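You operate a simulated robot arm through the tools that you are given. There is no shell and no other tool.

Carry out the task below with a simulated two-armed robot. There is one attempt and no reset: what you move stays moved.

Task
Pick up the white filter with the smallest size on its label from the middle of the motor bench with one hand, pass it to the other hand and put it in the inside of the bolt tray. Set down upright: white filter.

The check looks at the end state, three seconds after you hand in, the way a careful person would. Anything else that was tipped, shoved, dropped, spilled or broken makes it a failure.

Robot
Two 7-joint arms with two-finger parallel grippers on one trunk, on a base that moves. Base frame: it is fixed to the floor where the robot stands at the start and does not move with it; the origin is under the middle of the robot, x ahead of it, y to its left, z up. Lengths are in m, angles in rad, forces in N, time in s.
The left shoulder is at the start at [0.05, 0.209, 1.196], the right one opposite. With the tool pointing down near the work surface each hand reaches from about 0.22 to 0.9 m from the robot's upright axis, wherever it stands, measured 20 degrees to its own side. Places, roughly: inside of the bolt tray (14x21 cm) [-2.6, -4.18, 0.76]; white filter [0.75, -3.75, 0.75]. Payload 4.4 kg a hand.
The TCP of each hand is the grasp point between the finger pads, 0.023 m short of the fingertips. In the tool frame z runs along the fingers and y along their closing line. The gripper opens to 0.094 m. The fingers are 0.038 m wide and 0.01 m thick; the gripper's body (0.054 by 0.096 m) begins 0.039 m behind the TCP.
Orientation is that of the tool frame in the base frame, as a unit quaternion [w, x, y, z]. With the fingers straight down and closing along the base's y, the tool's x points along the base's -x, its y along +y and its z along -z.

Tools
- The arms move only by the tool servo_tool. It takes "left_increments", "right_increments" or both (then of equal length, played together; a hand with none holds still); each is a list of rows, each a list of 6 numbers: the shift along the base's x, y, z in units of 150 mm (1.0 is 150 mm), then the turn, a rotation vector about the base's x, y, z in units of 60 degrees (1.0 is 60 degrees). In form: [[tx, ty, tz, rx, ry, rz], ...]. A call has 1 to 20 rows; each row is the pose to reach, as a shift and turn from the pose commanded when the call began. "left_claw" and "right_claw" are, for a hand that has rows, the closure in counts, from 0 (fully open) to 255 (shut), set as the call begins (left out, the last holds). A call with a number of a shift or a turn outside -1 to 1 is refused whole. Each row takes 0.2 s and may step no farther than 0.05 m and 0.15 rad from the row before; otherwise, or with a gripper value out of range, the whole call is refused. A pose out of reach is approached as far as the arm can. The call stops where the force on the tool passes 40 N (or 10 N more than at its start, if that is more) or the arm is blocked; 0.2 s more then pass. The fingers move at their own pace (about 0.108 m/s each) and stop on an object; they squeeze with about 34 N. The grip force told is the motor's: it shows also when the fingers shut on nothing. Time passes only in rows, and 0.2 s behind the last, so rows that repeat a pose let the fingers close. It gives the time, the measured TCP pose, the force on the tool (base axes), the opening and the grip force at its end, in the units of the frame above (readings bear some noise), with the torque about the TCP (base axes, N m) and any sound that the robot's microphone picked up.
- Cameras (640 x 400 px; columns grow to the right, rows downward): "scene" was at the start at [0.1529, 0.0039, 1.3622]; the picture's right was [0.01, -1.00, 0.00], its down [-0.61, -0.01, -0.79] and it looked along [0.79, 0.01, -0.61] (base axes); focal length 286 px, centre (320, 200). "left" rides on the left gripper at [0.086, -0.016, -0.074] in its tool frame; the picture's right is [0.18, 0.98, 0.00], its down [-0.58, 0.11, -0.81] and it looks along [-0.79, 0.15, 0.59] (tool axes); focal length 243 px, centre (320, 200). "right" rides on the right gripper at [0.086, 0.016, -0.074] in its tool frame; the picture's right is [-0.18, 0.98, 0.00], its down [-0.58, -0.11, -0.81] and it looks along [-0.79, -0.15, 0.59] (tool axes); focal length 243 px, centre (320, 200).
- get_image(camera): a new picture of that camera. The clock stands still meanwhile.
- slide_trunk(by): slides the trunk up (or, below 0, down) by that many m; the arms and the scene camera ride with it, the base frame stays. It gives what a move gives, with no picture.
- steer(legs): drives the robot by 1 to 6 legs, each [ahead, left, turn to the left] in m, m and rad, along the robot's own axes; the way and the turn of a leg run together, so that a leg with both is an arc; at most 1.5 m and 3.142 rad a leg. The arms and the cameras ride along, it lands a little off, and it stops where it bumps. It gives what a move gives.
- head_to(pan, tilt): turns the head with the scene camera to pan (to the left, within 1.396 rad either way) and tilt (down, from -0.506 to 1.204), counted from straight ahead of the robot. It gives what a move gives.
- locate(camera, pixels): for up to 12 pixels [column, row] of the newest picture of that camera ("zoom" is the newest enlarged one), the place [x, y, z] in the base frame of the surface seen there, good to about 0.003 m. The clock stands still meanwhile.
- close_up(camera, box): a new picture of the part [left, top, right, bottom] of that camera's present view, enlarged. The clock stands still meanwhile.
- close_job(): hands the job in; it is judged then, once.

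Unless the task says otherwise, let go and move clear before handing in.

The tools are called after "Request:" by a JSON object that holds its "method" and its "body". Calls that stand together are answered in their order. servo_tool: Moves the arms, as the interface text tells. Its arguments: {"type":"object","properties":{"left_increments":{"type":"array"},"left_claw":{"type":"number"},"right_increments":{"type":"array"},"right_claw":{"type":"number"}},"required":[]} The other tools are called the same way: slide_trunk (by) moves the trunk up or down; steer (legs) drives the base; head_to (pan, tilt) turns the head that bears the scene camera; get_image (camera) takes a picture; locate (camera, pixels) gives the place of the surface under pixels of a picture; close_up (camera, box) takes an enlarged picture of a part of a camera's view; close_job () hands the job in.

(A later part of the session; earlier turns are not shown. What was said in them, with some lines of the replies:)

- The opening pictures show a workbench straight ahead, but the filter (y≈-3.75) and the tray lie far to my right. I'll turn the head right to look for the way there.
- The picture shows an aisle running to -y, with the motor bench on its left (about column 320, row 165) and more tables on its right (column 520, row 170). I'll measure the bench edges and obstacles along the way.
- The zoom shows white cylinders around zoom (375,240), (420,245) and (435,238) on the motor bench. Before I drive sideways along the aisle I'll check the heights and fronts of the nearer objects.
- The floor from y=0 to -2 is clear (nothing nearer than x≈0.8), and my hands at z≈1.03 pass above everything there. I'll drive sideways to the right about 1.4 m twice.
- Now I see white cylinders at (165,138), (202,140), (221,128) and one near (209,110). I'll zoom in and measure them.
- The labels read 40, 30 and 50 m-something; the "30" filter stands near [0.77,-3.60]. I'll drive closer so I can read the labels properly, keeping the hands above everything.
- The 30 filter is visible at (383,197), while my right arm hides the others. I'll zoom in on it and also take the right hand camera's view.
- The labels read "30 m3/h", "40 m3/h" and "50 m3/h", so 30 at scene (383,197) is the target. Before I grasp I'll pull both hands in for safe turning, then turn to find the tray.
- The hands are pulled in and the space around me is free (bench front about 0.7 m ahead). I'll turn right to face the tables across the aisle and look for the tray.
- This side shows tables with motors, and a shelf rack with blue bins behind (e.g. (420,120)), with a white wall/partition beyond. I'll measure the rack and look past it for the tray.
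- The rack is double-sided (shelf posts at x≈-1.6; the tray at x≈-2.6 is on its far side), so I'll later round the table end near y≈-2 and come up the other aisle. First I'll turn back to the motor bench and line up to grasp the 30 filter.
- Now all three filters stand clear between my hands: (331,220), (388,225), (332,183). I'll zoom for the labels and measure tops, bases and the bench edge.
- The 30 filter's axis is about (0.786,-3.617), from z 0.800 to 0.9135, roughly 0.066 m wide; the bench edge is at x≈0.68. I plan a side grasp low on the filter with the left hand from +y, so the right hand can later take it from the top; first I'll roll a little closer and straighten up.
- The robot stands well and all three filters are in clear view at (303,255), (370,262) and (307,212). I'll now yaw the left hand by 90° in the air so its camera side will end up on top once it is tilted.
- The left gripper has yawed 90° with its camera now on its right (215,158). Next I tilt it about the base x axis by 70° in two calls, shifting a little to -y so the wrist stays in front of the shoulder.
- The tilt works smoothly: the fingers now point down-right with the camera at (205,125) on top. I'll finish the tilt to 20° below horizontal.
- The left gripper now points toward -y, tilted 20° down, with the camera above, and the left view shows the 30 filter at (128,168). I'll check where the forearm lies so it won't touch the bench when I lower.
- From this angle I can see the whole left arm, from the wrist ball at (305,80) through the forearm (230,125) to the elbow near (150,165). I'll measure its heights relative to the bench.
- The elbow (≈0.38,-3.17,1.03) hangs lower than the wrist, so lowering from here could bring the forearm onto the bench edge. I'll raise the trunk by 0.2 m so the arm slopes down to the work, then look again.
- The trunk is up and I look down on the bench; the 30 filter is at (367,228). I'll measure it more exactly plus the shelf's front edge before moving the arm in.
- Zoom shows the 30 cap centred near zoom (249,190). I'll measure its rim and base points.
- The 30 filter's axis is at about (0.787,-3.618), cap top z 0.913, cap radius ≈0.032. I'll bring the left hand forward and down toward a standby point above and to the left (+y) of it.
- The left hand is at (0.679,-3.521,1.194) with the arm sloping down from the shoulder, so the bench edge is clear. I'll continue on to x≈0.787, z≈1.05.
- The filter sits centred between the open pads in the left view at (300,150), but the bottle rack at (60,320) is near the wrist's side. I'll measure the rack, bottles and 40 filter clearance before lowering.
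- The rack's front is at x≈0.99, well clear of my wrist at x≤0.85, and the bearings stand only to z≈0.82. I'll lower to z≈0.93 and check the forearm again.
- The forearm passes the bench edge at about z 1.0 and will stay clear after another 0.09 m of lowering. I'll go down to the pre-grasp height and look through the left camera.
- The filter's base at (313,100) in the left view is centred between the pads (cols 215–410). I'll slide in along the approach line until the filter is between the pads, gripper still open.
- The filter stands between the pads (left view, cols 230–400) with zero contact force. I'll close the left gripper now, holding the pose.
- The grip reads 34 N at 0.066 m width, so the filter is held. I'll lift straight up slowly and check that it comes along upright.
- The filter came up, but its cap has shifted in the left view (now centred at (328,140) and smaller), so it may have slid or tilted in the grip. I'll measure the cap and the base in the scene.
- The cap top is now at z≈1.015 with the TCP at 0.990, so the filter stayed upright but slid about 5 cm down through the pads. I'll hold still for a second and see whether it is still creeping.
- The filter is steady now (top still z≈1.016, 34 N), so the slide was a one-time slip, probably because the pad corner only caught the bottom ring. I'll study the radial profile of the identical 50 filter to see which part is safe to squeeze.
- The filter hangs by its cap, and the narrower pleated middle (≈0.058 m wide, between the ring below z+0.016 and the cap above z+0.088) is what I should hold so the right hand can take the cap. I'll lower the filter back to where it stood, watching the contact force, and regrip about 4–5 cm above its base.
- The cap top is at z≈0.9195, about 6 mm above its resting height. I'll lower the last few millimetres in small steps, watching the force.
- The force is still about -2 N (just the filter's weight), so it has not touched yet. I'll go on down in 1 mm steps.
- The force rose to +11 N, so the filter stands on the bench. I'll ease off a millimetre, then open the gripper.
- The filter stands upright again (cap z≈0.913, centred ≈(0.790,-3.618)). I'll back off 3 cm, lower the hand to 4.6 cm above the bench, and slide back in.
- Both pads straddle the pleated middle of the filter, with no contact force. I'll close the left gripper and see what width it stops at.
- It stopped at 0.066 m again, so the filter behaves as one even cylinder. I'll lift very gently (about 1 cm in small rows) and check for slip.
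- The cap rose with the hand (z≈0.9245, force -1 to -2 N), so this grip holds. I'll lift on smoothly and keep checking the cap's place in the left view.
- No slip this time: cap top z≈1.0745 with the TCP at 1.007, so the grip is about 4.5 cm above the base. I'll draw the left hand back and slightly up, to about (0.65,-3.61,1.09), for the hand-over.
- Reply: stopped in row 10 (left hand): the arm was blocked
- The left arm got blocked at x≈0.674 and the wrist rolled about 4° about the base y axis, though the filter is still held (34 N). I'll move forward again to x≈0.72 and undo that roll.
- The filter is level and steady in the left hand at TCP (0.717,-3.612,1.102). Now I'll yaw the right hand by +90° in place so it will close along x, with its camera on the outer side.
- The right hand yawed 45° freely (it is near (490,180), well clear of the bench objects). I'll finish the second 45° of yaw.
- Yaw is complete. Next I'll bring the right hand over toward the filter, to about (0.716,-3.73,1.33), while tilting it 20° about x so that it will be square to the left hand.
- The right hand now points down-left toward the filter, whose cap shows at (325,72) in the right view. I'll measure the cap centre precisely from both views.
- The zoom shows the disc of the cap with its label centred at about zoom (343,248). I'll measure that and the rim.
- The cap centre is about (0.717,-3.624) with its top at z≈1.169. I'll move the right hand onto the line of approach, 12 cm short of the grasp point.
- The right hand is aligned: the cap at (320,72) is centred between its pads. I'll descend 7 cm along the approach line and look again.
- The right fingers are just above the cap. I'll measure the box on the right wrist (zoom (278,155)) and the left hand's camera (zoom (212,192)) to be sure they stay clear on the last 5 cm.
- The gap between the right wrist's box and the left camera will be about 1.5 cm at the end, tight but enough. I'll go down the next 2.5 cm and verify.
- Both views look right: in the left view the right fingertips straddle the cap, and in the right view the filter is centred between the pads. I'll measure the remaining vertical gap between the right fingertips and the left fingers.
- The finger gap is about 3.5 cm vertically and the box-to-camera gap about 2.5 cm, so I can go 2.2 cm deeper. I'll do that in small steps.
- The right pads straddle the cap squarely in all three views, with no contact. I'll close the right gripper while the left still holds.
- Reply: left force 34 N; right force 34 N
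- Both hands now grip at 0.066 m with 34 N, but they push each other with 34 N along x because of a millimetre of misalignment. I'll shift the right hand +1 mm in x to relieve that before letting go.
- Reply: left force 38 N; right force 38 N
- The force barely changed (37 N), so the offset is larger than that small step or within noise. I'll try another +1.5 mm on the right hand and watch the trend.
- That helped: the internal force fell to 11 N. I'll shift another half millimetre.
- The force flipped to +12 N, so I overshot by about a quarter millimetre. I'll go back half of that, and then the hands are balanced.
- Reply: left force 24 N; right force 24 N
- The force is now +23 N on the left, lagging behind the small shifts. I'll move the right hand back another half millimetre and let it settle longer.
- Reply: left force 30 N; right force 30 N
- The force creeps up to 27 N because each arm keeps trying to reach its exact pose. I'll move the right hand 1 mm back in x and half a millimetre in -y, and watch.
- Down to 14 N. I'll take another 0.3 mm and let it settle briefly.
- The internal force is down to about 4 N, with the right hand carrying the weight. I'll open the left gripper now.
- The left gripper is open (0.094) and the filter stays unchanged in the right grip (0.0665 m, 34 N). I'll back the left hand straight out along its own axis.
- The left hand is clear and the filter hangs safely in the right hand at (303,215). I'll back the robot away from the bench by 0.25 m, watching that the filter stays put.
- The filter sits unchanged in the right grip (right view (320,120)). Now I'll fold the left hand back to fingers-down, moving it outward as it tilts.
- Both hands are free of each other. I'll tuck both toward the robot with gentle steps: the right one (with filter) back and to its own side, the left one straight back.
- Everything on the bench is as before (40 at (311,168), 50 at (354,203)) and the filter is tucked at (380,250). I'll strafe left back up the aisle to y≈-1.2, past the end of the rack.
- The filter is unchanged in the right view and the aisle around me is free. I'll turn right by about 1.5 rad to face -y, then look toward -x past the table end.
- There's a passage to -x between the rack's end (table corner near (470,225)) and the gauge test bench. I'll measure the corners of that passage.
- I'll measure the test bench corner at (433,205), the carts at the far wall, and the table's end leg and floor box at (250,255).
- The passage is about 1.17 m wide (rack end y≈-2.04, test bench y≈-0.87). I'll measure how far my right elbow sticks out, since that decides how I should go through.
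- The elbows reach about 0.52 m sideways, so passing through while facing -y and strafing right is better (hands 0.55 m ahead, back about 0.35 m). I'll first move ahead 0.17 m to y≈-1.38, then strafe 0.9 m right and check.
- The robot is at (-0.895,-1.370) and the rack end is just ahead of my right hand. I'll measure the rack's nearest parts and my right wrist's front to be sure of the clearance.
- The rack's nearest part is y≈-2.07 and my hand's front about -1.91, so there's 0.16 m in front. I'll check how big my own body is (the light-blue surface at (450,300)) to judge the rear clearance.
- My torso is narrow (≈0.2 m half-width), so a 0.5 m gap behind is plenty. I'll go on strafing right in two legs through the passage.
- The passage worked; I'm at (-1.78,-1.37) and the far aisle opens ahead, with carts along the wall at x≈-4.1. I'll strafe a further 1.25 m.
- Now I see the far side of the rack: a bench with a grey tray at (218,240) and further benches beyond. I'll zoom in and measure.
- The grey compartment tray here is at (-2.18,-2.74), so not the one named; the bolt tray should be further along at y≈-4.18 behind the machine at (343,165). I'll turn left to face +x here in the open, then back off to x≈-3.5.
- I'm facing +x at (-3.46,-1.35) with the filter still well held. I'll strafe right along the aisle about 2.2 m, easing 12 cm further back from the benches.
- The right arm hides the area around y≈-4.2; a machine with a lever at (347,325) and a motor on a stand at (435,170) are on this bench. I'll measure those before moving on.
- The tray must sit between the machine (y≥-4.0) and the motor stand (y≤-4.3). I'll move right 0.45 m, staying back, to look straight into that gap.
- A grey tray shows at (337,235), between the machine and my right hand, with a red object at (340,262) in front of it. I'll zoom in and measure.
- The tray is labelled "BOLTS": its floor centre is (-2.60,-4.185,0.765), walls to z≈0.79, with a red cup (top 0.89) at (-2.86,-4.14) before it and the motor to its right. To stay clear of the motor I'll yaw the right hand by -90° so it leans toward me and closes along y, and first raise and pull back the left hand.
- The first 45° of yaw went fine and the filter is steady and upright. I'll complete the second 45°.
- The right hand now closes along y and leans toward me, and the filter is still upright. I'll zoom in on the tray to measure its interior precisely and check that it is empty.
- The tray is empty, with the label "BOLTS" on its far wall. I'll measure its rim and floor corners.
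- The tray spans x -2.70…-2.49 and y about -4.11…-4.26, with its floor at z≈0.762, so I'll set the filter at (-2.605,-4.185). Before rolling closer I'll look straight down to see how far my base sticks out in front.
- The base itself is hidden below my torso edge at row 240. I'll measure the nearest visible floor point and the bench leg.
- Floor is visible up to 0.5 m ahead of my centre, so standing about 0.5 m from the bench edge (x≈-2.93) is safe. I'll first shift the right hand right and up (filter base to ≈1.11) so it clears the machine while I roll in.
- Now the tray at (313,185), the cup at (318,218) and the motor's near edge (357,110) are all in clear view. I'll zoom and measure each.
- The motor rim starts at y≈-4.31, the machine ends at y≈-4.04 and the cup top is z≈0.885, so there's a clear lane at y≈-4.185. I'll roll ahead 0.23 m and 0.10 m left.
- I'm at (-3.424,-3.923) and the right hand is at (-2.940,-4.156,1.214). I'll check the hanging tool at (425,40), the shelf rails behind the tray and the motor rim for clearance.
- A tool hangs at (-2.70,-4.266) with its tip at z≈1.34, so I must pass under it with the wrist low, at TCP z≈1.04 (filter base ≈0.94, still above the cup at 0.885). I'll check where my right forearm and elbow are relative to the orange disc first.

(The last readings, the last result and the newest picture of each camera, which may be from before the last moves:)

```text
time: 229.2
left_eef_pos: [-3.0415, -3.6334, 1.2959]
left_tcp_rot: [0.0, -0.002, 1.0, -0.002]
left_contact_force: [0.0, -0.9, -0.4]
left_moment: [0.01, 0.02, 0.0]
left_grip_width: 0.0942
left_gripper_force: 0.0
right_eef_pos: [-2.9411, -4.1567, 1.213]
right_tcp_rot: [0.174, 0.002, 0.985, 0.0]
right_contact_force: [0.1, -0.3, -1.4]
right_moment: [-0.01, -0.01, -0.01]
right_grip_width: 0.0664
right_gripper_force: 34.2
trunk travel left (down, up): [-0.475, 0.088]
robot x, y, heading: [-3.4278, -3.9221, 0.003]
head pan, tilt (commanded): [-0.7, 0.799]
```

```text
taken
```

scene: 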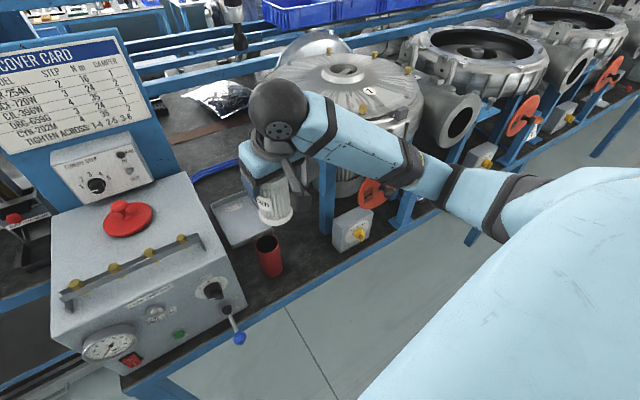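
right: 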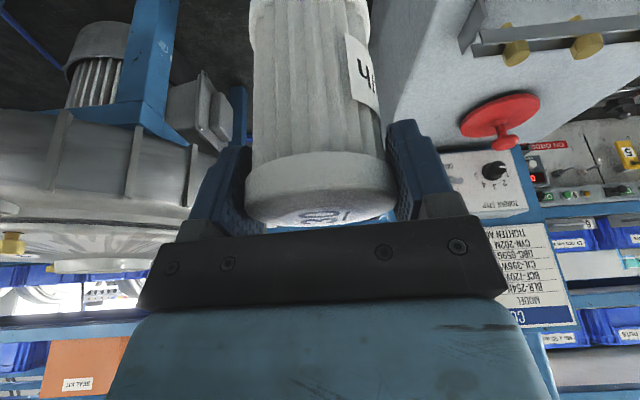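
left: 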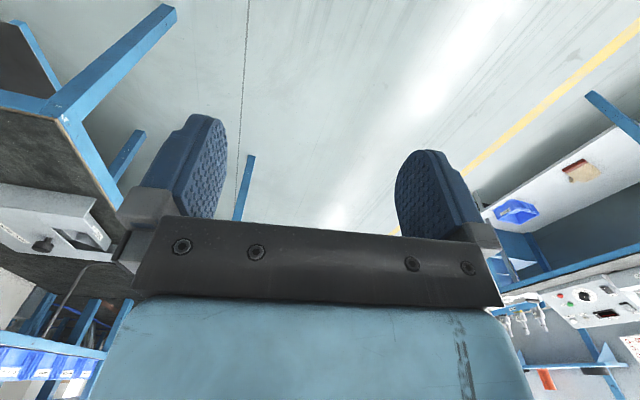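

From here I see the elbow at about (480,205), hanging lower than the wrist near the orange disc (372,195). I'll measure the elbow and disc.

Request:
{"method": "locate", "body": {"camera": "scene", "pixels": [[405, 165], [440, 180], [480, 200], [495, 225], [430, 195], [460, 205], [372, 190], [385, 200], [362, 205], [520, 200], [470, 220]]}}

```text
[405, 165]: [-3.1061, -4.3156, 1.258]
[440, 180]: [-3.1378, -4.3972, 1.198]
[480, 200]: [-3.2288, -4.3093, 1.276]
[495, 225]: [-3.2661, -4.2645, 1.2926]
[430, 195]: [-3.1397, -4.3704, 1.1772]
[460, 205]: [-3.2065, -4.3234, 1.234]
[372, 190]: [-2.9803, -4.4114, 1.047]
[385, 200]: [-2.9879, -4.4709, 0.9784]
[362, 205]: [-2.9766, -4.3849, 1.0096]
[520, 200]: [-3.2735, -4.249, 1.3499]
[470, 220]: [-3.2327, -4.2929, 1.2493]
```

The elbow tip is near (-3.15,-4.42,1.17) and the orange disc at (-2.98,-4.41,1.05), so I'll extend forward while descending, which draws the elbow in and away from the disc. First half of that path now, gently.

Request:
{"method": "servo_tool", "body": {"right_increments": [[0.06, -0.01, -0.03, 0, 0, 0], [0.16, -0.02, -0.1, 0, 0, 0], [0.28, -0.035, -0.18, 0, 0, 0], [0.4, -0.05, -0.26, 0, 0, 0], [0.52, -0.065, -0.34, 0, 0, 0], [0.64, -0.08, -0.42, 0, 0, 0], [0.74, -0.09, -0.48, 0, 0, 0], [0.8, -0.1, -0.513, 0, 0, 0], [0.8, -0.1, -0.513, 0, 0, 0]]}}

Request:
{"method": "get_image", "body": {"camera": "scene"}}

Request:
{"method": "get_image", "body": {"camera": "right"}}

```text
time: 231.2
left_eef_pos: [-3.0434, -3.6324, 1.2956]
left_tcp_rot: [0.001, -0.002, 1.0, -0.004]
left_contact_force: [0.2, -0.1, -1.0]
left_moment: [-0.01, -0.02, 0.03]
left_grip_width: 0.0939
left_gripper_force: 0.1
right_eef_pos: [-2.8204, -4.172, 1.1354]
right_tcp_rot: [0.174, 0.001, 0.985, 0.001]
right_contact_force: [-0.8, -0.2, -1.4]
right_moment: [-0.02, 0.0, -0.02]
right_grip_width: 0.0663
right_gripper_force: 33.9
trunk travel left (down, up): [-0.475, 0.088]
robot x, y, heading: [-3.4241, -3.9263, 0.002]
head pan, tilt (commanded): [-0.7, 0.799]
```

```text
taken
```

scene: 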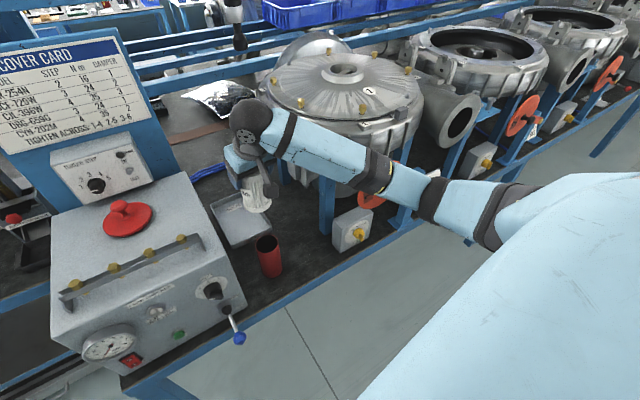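

```text
taken
```

right: 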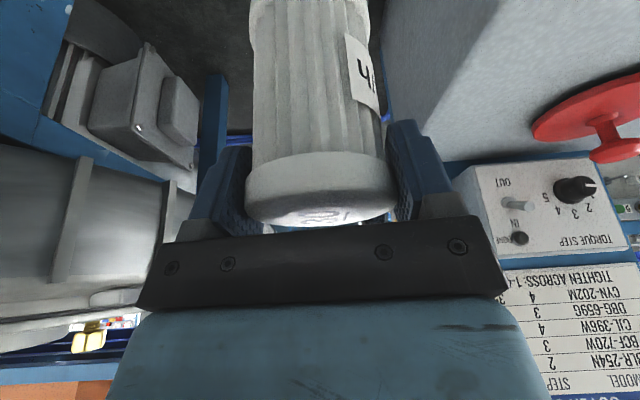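

The arm is extending as planned. I'll measure the forearm and elbow against the motor rim and the disc before continuing.

Request:
{"method": "locate", "body": {"camera": "scene", "pixels": [[300, 160], [340, 178], [370, 190], [400, 200], [430, 210], [380, 165], [420, 190], [360, 115], [300, 105], [320, 150], [372, 200], [265, 130]]}}

Request:
{"method": "close_up", "body": {"camera": "scene", "box": [200, 50, 440, 260]}}

```text
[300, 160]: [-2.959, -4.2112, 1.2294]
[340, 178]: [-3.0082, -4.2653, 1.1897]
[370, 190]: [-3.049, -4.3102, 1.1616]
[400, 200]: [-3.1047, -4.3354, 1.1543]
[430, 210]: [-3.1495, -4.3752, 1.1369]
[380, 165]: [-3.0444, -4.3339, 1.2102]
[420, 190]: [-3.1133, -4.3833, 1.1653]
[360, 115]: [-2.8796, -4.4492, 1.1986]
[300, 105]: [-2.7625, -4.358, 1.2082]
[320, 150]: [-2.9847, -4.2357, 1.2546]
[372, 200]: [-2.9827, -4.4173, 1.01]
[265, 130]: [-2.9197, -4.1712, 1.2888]
```

```text
1.90 times, centred on (320, 155) of scene
```

zoom: 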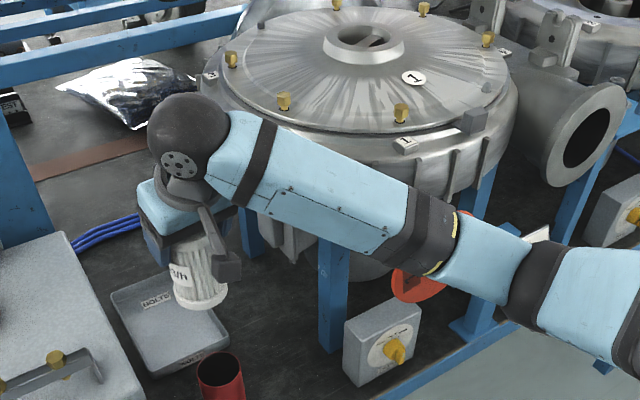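

The forearm keeps about 9 cm from the motor rim, and the elbow (z≈1.15) stays above and behind the disc. I'll do the second half of the path to (-2.70,-4.185,1.05).

Request:
{"method": "servo_tool", "body": {"right_increments": [[0.06, -0.007, -0.04, 0, 0, 0], [0.16, -0.018, -0.11, 0, 0, 0], [0.28, -0.03, -0.2, 0, 0, 0], [0.4, -0.044, -0.29, 0, 0, 0], [0.52, -0.057, -0.37, 0, 0, 0], [0.64, -0.07, -0.46, 0, 0, 0], [0.74, -0.08, -0.53, 0, 0, 0], [0.8, -0.087, -0.57, 0, 0, 0], [0.8, -0.087, -0.57, 0, 0, 0]]}}

Request:
{"method": "get_image", "body": {"camera": "scene"}}

Request:
{"method": "close_up", "body": {"camera": "scene", "box": [180, 50, 440, 260]}}

```text
time: 233.2
left_eef_pos: [-3.0426, -3.6319, 1.2955]
left_tcp_rot: [0.001, -0.003, 1.0, -0.003]
left_contact_force: [-0.2, -0.1, -0.7]
left_moment: [-0.02, -0.01, -0.02]
left_grip_width: 0.094
left_gripper_force: 0.0
right_eef_pos: [-2.7018, -4.1842, 1.0504]
right_tcp_rot: [0.174, 0.002, 0.985, 0.001]
right_contact_force: [0.6, 0.6, -1.2]
right_moment: [-0.02, -0.01, -0.04]
right_grip_width: 0.0666
right_gripper_force: 33.8
trunk travel left (down, up): [-0.475, 0.088]
robot x, y, heading: [-3.4242, -3.9268, 0.003]
head pan, tilt (commanded): [-0.7, 0.799]
```

```text
taken
```

scene: 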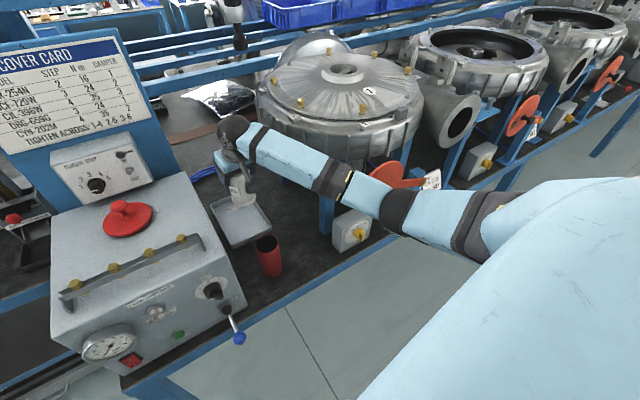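

```text
1.90 times, centred on (310, 155) of scene
```

zoom: 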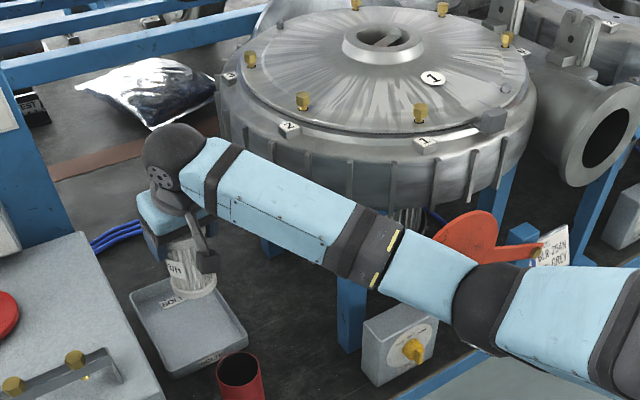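

The filter is now above the near part of the tray. I'll check the gap between forearm/elbow and the orange disc, then go on.

Request:
{"method": "locate", "body": {"camera": "zoom", "pixels": [[420, 255], [400, 285], [485, 290], [460, 320], [450, 240], [475, 235], [540, 250], [330, 200], [310, 250], [300, 150], [270, 160], [400, 240]]}}

```text
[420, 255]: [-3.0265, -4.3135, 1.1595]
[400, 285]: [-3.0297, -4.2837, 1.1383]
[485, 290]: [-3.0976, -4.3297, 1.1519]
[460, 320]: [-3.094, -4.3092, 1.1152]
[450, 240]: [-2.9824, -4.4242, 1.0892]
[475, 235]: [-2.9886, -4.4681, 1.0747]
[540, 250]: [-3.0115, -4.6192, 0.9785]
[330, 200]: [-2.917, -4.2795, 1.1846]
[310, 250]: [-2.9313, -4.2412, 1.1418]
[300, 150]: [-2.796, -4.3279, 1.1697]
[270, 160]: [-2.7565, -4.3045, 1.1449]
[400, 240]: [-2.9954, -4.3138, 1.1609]
```

The forearm has about 3 cm to the disc's edge and moves away from it as the arm extends. I'll go straight forward at this height to x≈-2.605.

Request:
{"method": "servo_tool", "body": {"right_increments": [[0.08, 0, 0, 0, 0, 0], [0.2, 0, 0, 0, 0, 0], [0.32, -0.003, 0, 0, 0, 0], [0.44, -0.003, 0, 0, 0, 0], [0.55, -0.005, 0, 0, 0, 0], [0.61, -0.005, 0, 0, 0, 0], [0.645, -0.005, 0, 0, 0, 0], [0.645, -0.005, 0, 0, 0, 0]]}}

Request:
{"method": "head_to", "body": {"pan": -0.35, "tilt": 0.7}}

Request:
{"method": "get_image", "body": {"camera": "scene"}}

Request:
{"method": "close_up", "body": {"camera": "scene", "box": [300, 80, 500, 280]}}

```text
time: 235.0
left_eef_pos: [-3.0426, -3.6323, 1.2962]
left_tcp_rot: [0.001, -0.003, 1.0, -0.003]
left_contact_force: [0.5, 0.3, 0.3]
left_moment: [0.04, 0.0, 0.0]
left_grip_width: 0.0942
left_gripper_force: 0.1
right_eef_pos: [-2.6032, -4.1855, 1.049]
right_tcp_rot: [0.174, 0.002, 0.985, 0.0]
right_contact_force: [-0.5, 0.3, -1.5]
right_moment: [0.02, -0.01, 0.0]
right_grip_width: 0.0667
right_gripper_force: 34.3
trunk travel left (down, up): [-0.475, 0.088]
robot x, y, heading: [-3.4219, -3.9236, 0.002]
head pan, tilt (commanded): [-0.7, 0.799]
```

```text
time: 235.8
left_eef_pos: [-3.0429, -3.6324, 1.2955]
left_tcp_rot: [0.001, -0.003, 1.0, -0.003]
left_contact_force: [-0.1, 0.1, -0.3]
left_moment: [0.01, 0.04, 0.01]
left_grip_width: 0.094
left_gripper_force: 0.3
right_eef_pos: [-2.6033, -4.1848, 1.0499]
right_tcp_rot: [0.173, 0.002, 0.985, 0.0]
right_contact_force: [0.0, 0.0, -2.1]
right_moment: [-0.02, -0.01, 0.01]
right_grip_width: 0.0665
right_gripper_force: 33.7
trunk travel left (down, up): [-0.475, 0.088]
robot x, y, heading: [-3.428, -3.9218, 0.002]
head pan, tilt (commanded): [-0.351, 0.7]
```

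```text
taken
```

scene: 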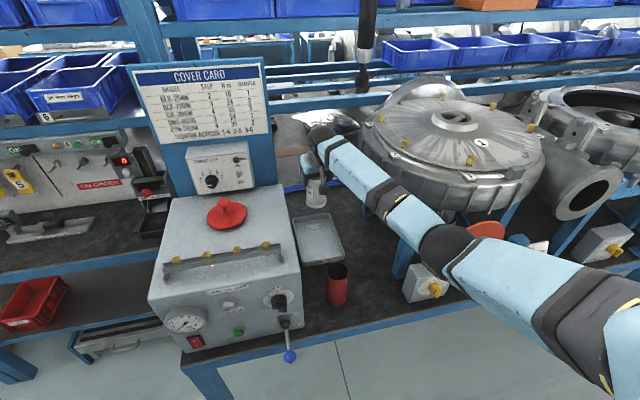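

```text
2.00 times, centred on (400, 180) of scene
```

zoom: 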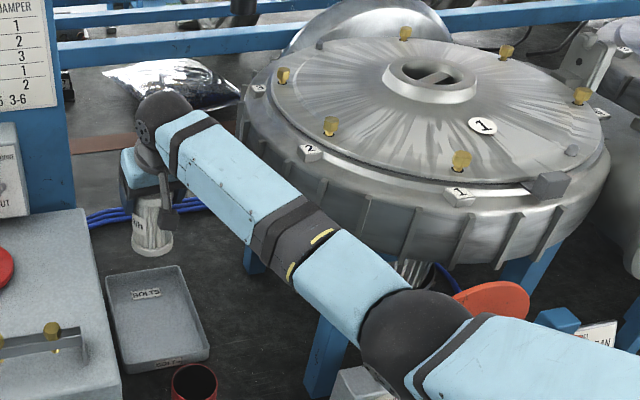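

The filter hangs at zoom (152,228), over the tray in plan. I'll measure the filter's lower edge and the tray's corners again from this angle to set the descent.

Request:
{"method": "locate", "body": {"camera": "zoom", "pixels": [[150, 252], [150, 240], [135, 240], [172, 243], [110, 275], [180, 266], [205, 350], [128, 370], [160, 320], [290, 250], [300, 190], [170, 330]]}}

```text
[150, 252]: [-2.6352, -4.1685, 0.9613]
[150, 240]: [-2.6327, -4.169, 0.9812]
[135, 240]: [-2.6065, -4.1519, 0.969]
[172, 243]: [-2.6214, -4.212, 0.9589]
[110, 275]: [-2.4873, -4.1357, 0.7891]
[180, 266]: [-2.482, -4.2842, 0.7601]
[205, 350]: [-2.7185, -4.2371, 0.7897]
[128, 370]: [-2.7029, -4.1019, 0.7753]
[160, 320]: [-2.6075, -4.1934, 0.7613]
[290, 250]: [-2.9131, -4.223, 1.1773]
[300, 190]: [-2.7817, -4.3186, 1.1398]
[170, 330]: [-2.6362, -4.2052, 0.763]
```

The filter's axis is at about (-2.602,-4.183) and the tray's interior centre about (-2.602,-4.190), so it lines up. I'll lower 12 cm first.

Request:
{"method": "servo_tool", "body": {"right_increments": [[0, -0.01, -0.06, 0, 0, 0], [0, -0.02, -0.16, 0, 0, 0], [0, -0.03, -0.28, 0, 0, 0], [0, -0.035, -0.4, 0, 0, 0], [0, -0.035, -0.52, 0, 0, 0], [0, -0.035, -0.64, 0, 0, 0], [0, -0.035, -0.74, 0, 0, 0], [0, -0.035, -0.8, 0, 0, 0], [0, -0.035, -0.8, 0, 0, 0]]}}

Request:
{"method": "get_image", "body": {"camera": "scene"}}

Request:
{"method": "close_up", "body": {"camera": "scene", "box": [280, 100, 440, 300]}}

Request:
{"method": "get_image", "body": {"camera": "right"}}

```text
time: 237.8
left_eef_pos: [-3.0422, -3.633, 1.2942]
left_tcp_rot: [0.001, -0.002, 1.0, -0.003]
left_contact_force: [0.3, 0.0, -0.7]
left_moment: [-0.01, 0.01, -0.01]
left_grip_width: 0.0941
left_gripper_force: 0.1
right_eef_pos: [-2.6037, -4.1906, 0.9302]
right_tcp_rot: [0.173, 0.002, 0.985, 0.001]
right_contact_force: [-0.1, 0.2, -1.2]
right_moment: [-0.02, 0.02, 0.0]
right_grip_width: 0.0666
right_gripper_force: 34.1
trunk travel left (down, up): [-0.475, 0.088]
robot x, y, heading: [-3.4247, -3.9272, 0.006]
head pan, tilt (commanded): [-0.351, 0.7]
```

```text
taken
```

scene: 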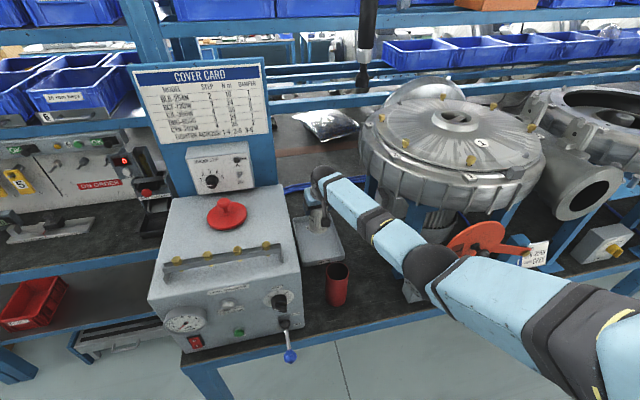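

```text
2.00 times, centred on (360, 200) of scene
```

zoom: 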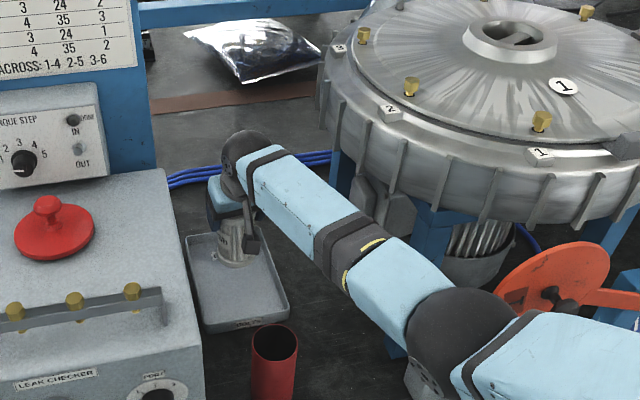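

```text
taken
```

right: 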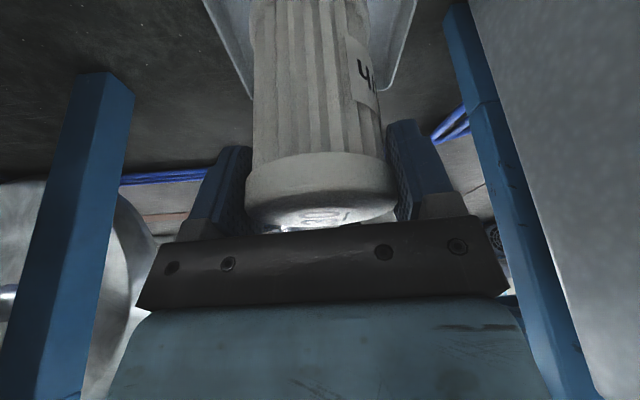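

The filter is now entering the space above the tray (zoom (232,240)), with its base at about z 0.833. I'll lower another 5.8 cm, then do the final centimetre in small steps.

Request:
{"method": "servo_tool", "body": {"right_increments": [[0, 0, -0.06, 0, 0, 0], [0, 0, -0.14, 0, 0, 0], [0, 0, -0.22, 0, 0, 0], [0, 0, -0.3, 0, 0, 0], [0, 0, -0.36, 0, 0, 0], [0, 0, -0.387, 0, 0, 0], [0, 0, -0.387, 0, 0, 0]]}}

Request:
{"method": "close_up", "body": {"camera": "scene", "box": [280, 150, 380, 290]}}

Request:
{"method": "get_image", "body": {"camera": "right"}}

```text
time: 239.4
left_eef_pos: [-3.0428, -3.6327, 1.2971]
left_tcp_rot: [0.002, -0.003, 1.0, -0.002]
left_contact_force: [0.3, 0.2, -0.8]
left_moment: [0.0, 0.03, -0.01]
left_grip_width: 0.0941
left_gripper_force: 0.0
right_eef_pos: [-2.6048, -4.1907, 0.8723]
right_tcp_rot: [0.173, 0.002, 0.985, 0.0]
right_contact_force: [-0.3, 0.3, -2.5]
right_moment: [-0.01, 0.02, 0.01]
right_grip_width: 0.0664
right_gripper_force: 33.5
trunk travel left (down, up): [-0.475, 0.088]
robot x, y, heading: [-3.4249, -3.9248, 0.004]
head pan, tilt (commanded): [-0.351, 0.7]
```

```text
2.86 times, centred on (330, 220) of scene
```

zoom: 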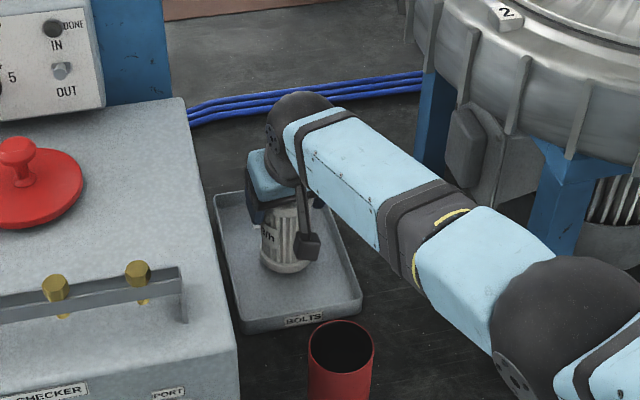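

```text
taken
```

right: 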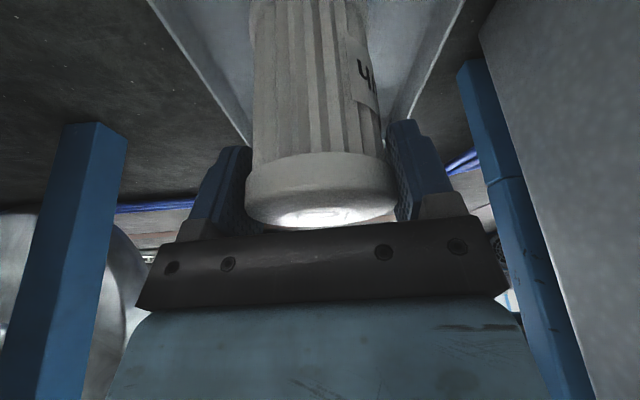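

The filter is inside the tray rim, about 1.4 cm above the floor by my estimate. I'll lower 1 cm in 2 mm steps, watching the force.

Request:
{"method": "servo_tool", "body": {"right_increments": [[0, 0, -0.013, 0, 0, 0], [0, 0, -0.027, 0, 0, 0], [0, 0, -0.04, 0, 0, 0], [0, 0, -0.053, 0, 0, 0], [0, 0, -0.067, 0, 0, 0], [0, 0, -0.067, 0, 0, 0]]}}

```text
time: 240.8
left_eef_pos: [-3.0432, -3.6334, 1.2953]
left_tcp_rot: [0.0, -0.002, 1.0, -0.002]
left_contact_force: [-0.6, 1.4, 0.2]
left_moment: [-0.02, -0.01, 0.0]
left_grip_width: 0.094
left_gripper_force: 0.0
right_eef_pos: [-2.6027, -4.1906, 0.8627]
right_tcp_rot: [0.174, 0.001, 0.985, 0.0]
right_contact_force: [-0.1, 0.6, -2.0]
right_moment: [-0.02, -0.02, -0.01]
right_grip_width: 0.0667
right_gripper_force: 34.5
trunk travel left (down, up): [-0.475, 0.088]
robot x, y, heading: [-3.4231, -3.9258, 0.001]
head pan, tilt (commanded): [-0.351, 0.7]
```

No contact yet (-2 N is only the weight). I'll continue in 1 mm steps.

Request:
{"method": "servo_tool", "body": {"right_increments": [[0, 0, -0.007, 0, 0, 0], [0, 0, -0.013, 0, 0, 0], [0, 0, -0.013, 0, 0, 0]]}}

```text
time: 241.6
left_eef_pos: [-3.0437, -3.6327, 1.2957]
left_tcp_rot: [0.001, -0.003, 1.0, -0.003]
left_contact_force: [1.0, 0.4, 0.2]
left_moment: [0.0, 0.01, -0.02]
left_grip_width: 0.094
left_gripper_force: 0.0
right_eef_pos: [-2.6035, -4.1906, 0.8606]
right_tcp_rot: [0.174, 0.002, 0.985, 0.0]
right_contact_force: [-1.2, -1.0, 3.5]
right_moment: [-0.16, 0.19, 0.0]
right_grip_width: 0.0669
right_gripper_force: 34.3
trunk travel left (down, up): [-0.475, 0.088]
robot x, y, heading: [-3.427, -3.9256, 0.002]
head pan, tilt (commanded): [-0.351, 0.7]
```

The force has turned to +3.5 N, so the filter just touches the tray floor. I'll take another half millimetre to seat it.

Request:
{"method": "servo_tool", "body": {"right_increments": [[0, 0, -0.004, 0, 0, 0], [0, 0, -0.004, 0, 0, 0]]}}

Request:
{"method": "close_up", "body": {"camera": "scene", "box": [280, 150, 380, 290]}}

Request:
{"method": "get_image", "body": {"camera": "right"}}

```text
time: 242.2
left_eef_pos: [-3.0432, -3.633, 1.2971]
left_tcp_rot: [0.001, -0.002, 1.0, -0.003]
left_contact_force: [1.2, -0.2, 1.1]
left_moment: [0.0, -0.01, -0.01]
left_grip_width: 0.0939
left_gripper_force: 0.1
right_eef_pos: [-2.6038, -4.1902, 0.861]
right_tcp_rot: [0.174, 0.002, 0.985, -0.001]
right_contact_force: [-0.6, -2.8, 7.5]
right_moment: [-0.3, 0.36, 0.11]
right_grip_width: 0.0663
right_gripper_force: 34.0
trunk travel left (down, up): [-0.475, 0.088]
robot x, y, heading: [-3.4264, -3.9258, 0.003]
head pan, tilt (commanded): [-0.351, 0.7]
```

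```text
2.86 times, centred on (330, 220) of scene
```

zoom: 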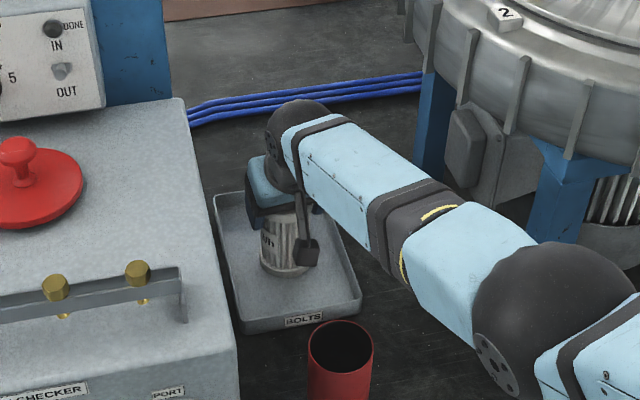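

```text
taken
```

right: 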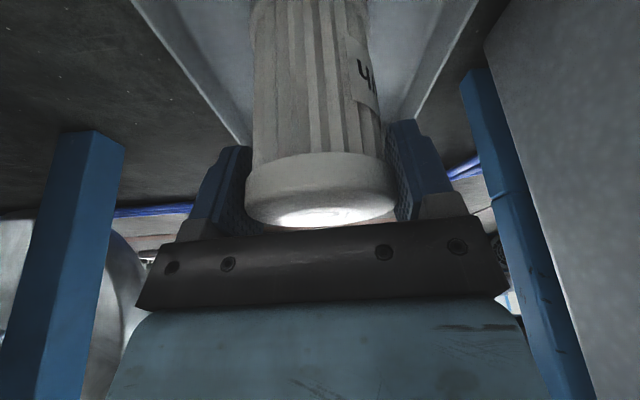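

The filter stands on the tray floor with 7 N of light pressure and looks upright. I'll open the right gripper.

Request:
{"method": "servo_tool", "body": {"right_increments": [[0, 0, 0, 0, 0, 0], [0, 0, 0, 0, 0, 0], [0, 0, 0, 0, 0, 0], [0, 0, 0, 0, 0, 0]], "right_claw": 0}}

Request:
{"method": "get_image", "body": {"camera": "right"}}

Request:
{"method": "close_up", "body": {"camera": "scene", "box": [280, 150, 380, 290]}}

```text
time: 243.2
left_eef_pos: [-3.0438, -3.6321, 1.2962]
left_tcp_rot: [0.001, -0.003, 1.0, -0.002]
left_contact_force: [0.2, -0.5, 0.7]
left_moment: [-0.03, 0.04, 0.03]
left_grip_width: 0.0939
left_gripper_force: 0.0
right_eef_pos: [-2.6033, -4.1897, 0.8602]
right_tcp_rot: [0.174, 0.002, 0.985, 0.0]
right_contact_force: [-0.2, 0.0, -0.5]
right_moment: [-0.04, 0.05, 0.01]
right_grip_width: 0.0941
right_gripper_force: 0.1
trunk travel left (down, up): [-0.475, 0.088]
robot x, y, heading: [-3.4259, -3.9263, 0.003]
head pan, tilt (commanded): [-0.351, 0.7]
```

```text
taken
```

right: 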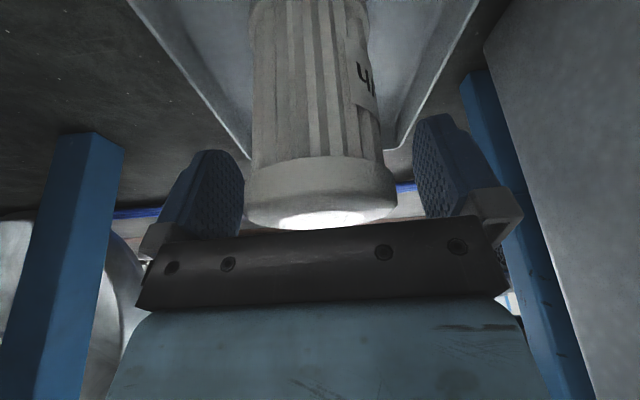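

```text
2.86 times, centred on (330, 220) of scene
```

zoom: 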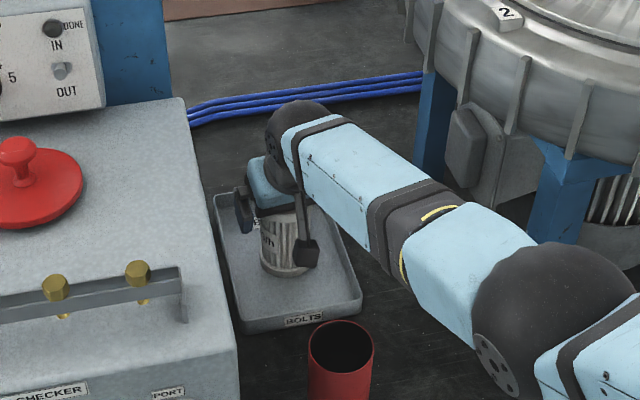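

The pads are open on both sides and the filter stands alone in the tray. I'll withdraw along the hand's own axis, slowly at first.

Request:
{"method": "servo_tool", "body": {"right_increments": [[-0.017, 0, 0.047, 0, 0, 0], [-0.034, 0, 0.094, 0, 0, 0], [-0.068, 0, 0.188, 0, 0, 0], [-0.102, 0, 0.282, 0, 0, 0], [-0.137, 0, 0.376, 0, 0, 0], [-0.205, 0, 0.564, 0, 0, 0], [-0.273, 0, 0.752, 0, 0, 0], [-0.273, 0, 0.752, 0, 0, 0]]}}

Request:
{"method": "get_image", "body": {"camera": "right"}}

Request:
{"method": "close_up", "body": {"camera": "scene", "box": [270, 120, 400, 290]}}

```text
time: 245.0
left_eef_pos: [-3.042, -3.6333, 1.2958]
left_tcp_rot: [0.0, -0.003, 1.0, -0.002]
left_contact_force: [-0.1, 0.2, -0.2]
left_moment: [-0.01, 0.01, 0.0]
left_grip_width: 0.094
left_gripper_force: 0.1
right_eef_pos: [-2.6456, -4.1906, 0.9715]
right_tcp_rot: [0.173, 0.001, 0.985, 0.0]
right_contact_force: [0.4, -0.1, 0.1]
right_moment: [0.02, 0.03, 0.0]
right_grip_width: 0.094
right_gripper_force: 0.1
trunk travel left (down, up): [-0.475, 0.088]
robot x, y, heading: [-3.4254, -3.9264, 0.005]
head pan, tilt (commanded): [-0.351, 0.7]
```

```text
taken
```

right: 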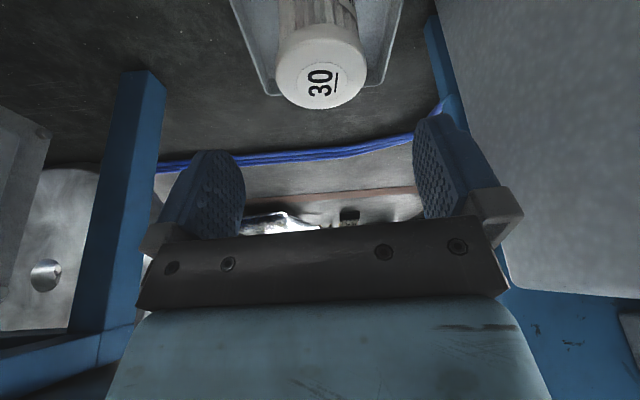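

```text
2.35 times, centred on (335, 205) of scene
```

zoom: 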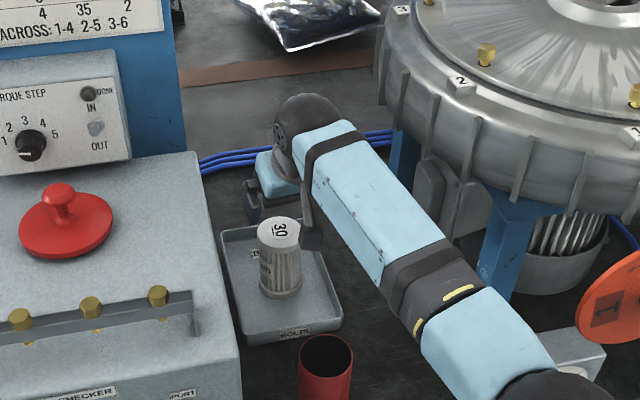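

The "30" filter stands upright in the BOLTS tray and the hand is free above it. I'll retrace my path back under the hanging tool, first to (-2.70,-4.185,1.05).

Request:
{"method": "servo_tool", "body": {"right_increments": [[-0.1, 0.01, 0.15, 0, 0, 0], [-0.24, 0.025, 0.34, 0, 0, 0], [-0.36, 0.04, 0.527, 0, 0, 0], [-0.36, 0.04, 0.527, 0, 0, 0]]}}

Request:
{"method": "servo_tool", "body": {"right_increments": [[-0.14, 0.015, 0.1, 0, 0, 0], [-0.34, 0.037, 0.24, 0, 0, 0], [-0.57, 0.062, 0.4, 0, 0, 0], [-0.8, 0.087, 0.567, 0, 0, 0], [-0.8, 0.087, 0.567, 0, 0, 0]]}}

Request:
{"method": "servo_tool", "body": {"right_increments": [[-0.2, 0.025, 0.13, 0, 0, 0], [-0.4, 0.05, 0.26, 0, 0, 0], [-0.6, 0.075, 0.39, 0, 0, 0], [-0.8, 0.1, 0.513, 0, 0, 0], [-0.8, 0.1, 0.513, 0, 0, 0]]}}

Request:
{"method": "get_image", "body": {"camera": "scene"}}

```text
time: 246.0
left_eef_pos: [-3.0423, -3.6334, 1.2954]
left_tcp_rot: [0.0, -0.002, 1.0, -0.004]
left_contact_force: [0.3, -0.4, 0.8]
left_moment: [-0.02, 0.01, 0.0]
left_grip_width: 0.0941
left_gripper_force: 0.0
right_eef_pos: [-2.6997, -4.1837, 1.0517]
right_tcp_rot: [0.174, 0.003, 0.985, -0.001]
right_contact_force: [2.0, 0.3, 0.0]
right_moment: [-0.04, 0.03, 0.0]
right_grip_width: 0.0942
right_gripper_force: 0.1
trunk travel left (down, up): [-0.475, 0.088]
robot x, y, heading: [-3.4237, -3.926, 0.002]
head pan, tilt (commanded): [-0.351, 0.7]
```

```text
time: 247.2
left_eef_pos: [-3.0405, -3.6326, 1.2949]
left_tcp_rot: [0.0, -0.003, 1.0, -0.003]
left_contact_force: [0.2, -0.1, 1.1]
left_moment: [0.0, 0.01, -0.01]
left_grip_width: 0.094
left_gripper_force: 0.1
right_eef_pos: [-2.8207, -4.1694, 1.137]
right_tcp_rot: [0.172, 0.003, 0.985, -0.001]
right_contact_force: [-0.4, 0.4, 0.6]
right_moment: [0.01, -0.01, -0.01]
right_grip_width: 0.0938
right_gripper_force: 0.0
trunk travel left (down, up): [-0.475, 0.088]
robot x, y, heading: [-3.4255, -3.9239, 0.001]
head pan, tilt (commanded): [-0.351, 0.7]
```

```text
time: 248.4
left_eef_pos: [-3.0424, -3.6327, 1.2957]
left_tcp_rot: [0.0, -0.003, 1.0, -0.003]
left_contact_force: [-0.5, -0.2, -0.7]
left_moment: [0.0, 0.03, -0.02]
left_grip_width: 0.0936
left_gripper_force: 0.1
right_eef_pos: [-2.9412, -4.1559, 1.2159]
right_tcp_rot: [0.172, 0.001, 0.985, 0.0]
right_contact_force: [0.4, 0.4, 0.0]
right_moment: [0.02, 0.01, -0.01]
right_grip_width: 0.094
right_gripper_force: 0.1
trunk travel left (down, up): [-0.475, 0.088]
robot x, y, heading: [-3.4255, -3.9245, 0.002]
head pan, tilt (commanded): [-0.351, 0.7]
```

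```text
taken
```

scene: 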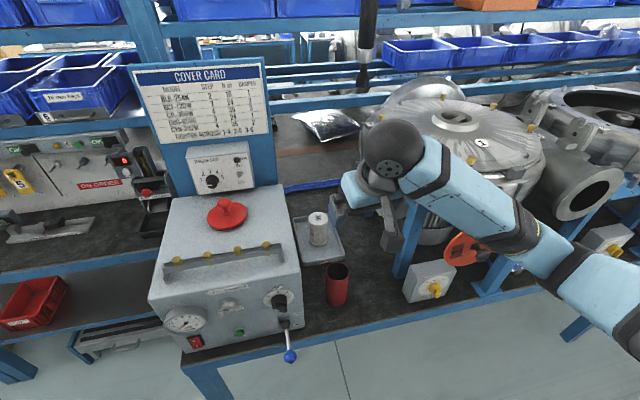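

The filter stands in the tray at (318,228) and my hand is back out over the bench front. I'll roll back 0.25 m to be clear, then inspect the end state.

Request:
{"method": "steer", "body": {"legs": [[-0.25, 0, 0]]}}

Request:
{"method": "get_image", "body": {"camera": "scene"}}

Request:
{"method": "close_up", "body": {"camera": "scene", "box": [270, 130, 390, 230]}}

```text
time: 250.2
left_eef_pos: [-3.2841, -3.6329, 1.2961]
left_tcp_rot: [0.0, -0.003, 1.0, -0.002]
left_contact_force: [0.2, -0.9, 0.0]
left_moment: [0.05, 0.01, 0.02]
left_grip_width: 0.0941
left_gripper_force: 0.0
right_eef_pos: [-3.1825, -4.1587, 1.2145]
right_tcp_rot: [0.174, 0.002, 0.985, 0.0]
right_contact_force: [0.1, -0.2, 0.5]
right_moment: [0.0, -0.01, 0.01]
right_grip_width: 0.0941
right_gripper_force: 0.1
trunk travel left (down, up): [-0.475, 0.088]
robot x, y, heading: [-3.6694, -3.9251, 0.004]
head pan, tilt (commanded): [-0.351, 0.7]
```

```text
taken
```

scene: 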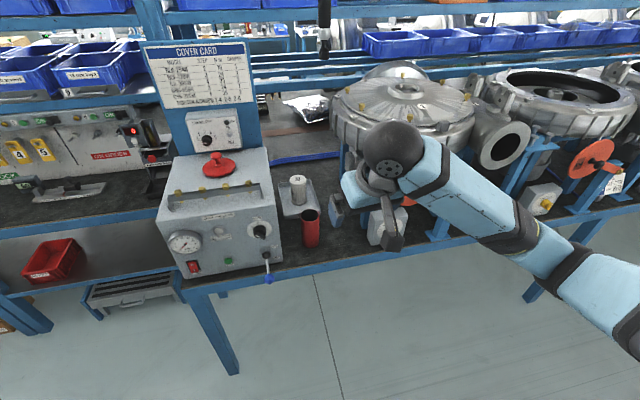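

```text
4.00 times, centred on (330, 180) of scene
```

zoom: 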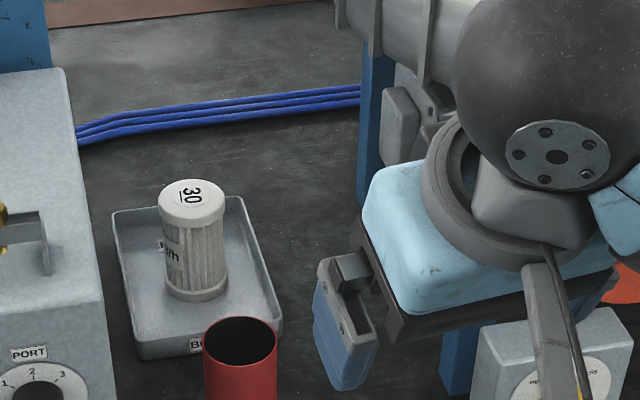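

I'll confirm the filter is upright and inside by measuring its top (zoom (191,200)) and base (zoom (196,298)) before handing in.

Request:
{"method": "locate", "body": {"camera": "zoom", "pixels": [[191, 198], [172, 198], [213, 200], [192, 188], [192, 210], [196, 297], [170, 290], [222, 290], [240, 200], [115, 215], [140, 335]]}}

```text
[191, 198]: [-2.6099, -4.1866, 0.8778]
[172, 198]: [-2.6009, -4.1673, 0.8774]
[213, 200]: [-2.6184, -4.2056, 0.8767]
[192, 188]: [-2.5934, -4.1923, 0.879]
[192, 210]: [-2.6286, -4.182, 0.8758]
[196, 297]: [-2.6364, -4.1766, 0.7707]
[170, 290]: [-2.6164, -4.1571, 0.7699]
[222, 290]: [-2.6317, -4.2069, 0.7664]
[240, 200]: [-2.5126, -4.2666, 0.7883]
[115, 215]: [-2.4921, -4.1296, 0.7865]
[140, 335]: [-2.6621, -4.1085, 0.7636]
```

The cap is level (z 0.876–0.879 across it) and centred at about (-2.607,-4.187), so the 30 m3/h filter stands upright in the middle of the BOLTS tray. Both hands are empty and clear, so I'll hand in.

Request:
{"method": "close_job", "body": {}}

```text
The job is handed in.
```

The white filter labelled 30 m3/h, the smallest of the three (30, 40 and 50), now stands upright in the middle of the tray marked BOLTS. Its cap measured level to within about 3 mm. Both grippers are open and clear.

I picked it up with the left hand, passed it to the right hand in mid-air over the motor bench, and set it down in the tray with the right.

- **Slip on the first lift:** the filter slid about 5 cm down through the left fingers but stayed upright. I set it back on the bench where it had stood, gripped it slightly higher, and it held from then on.
- **Left arm blocked:** while I drew the filter back for the hand-over, the left arm hit a limit. I saw nothing touched or moved.

In the pictures I took, the other filters, the motor-bench items and the things around the tray stayed where they were.
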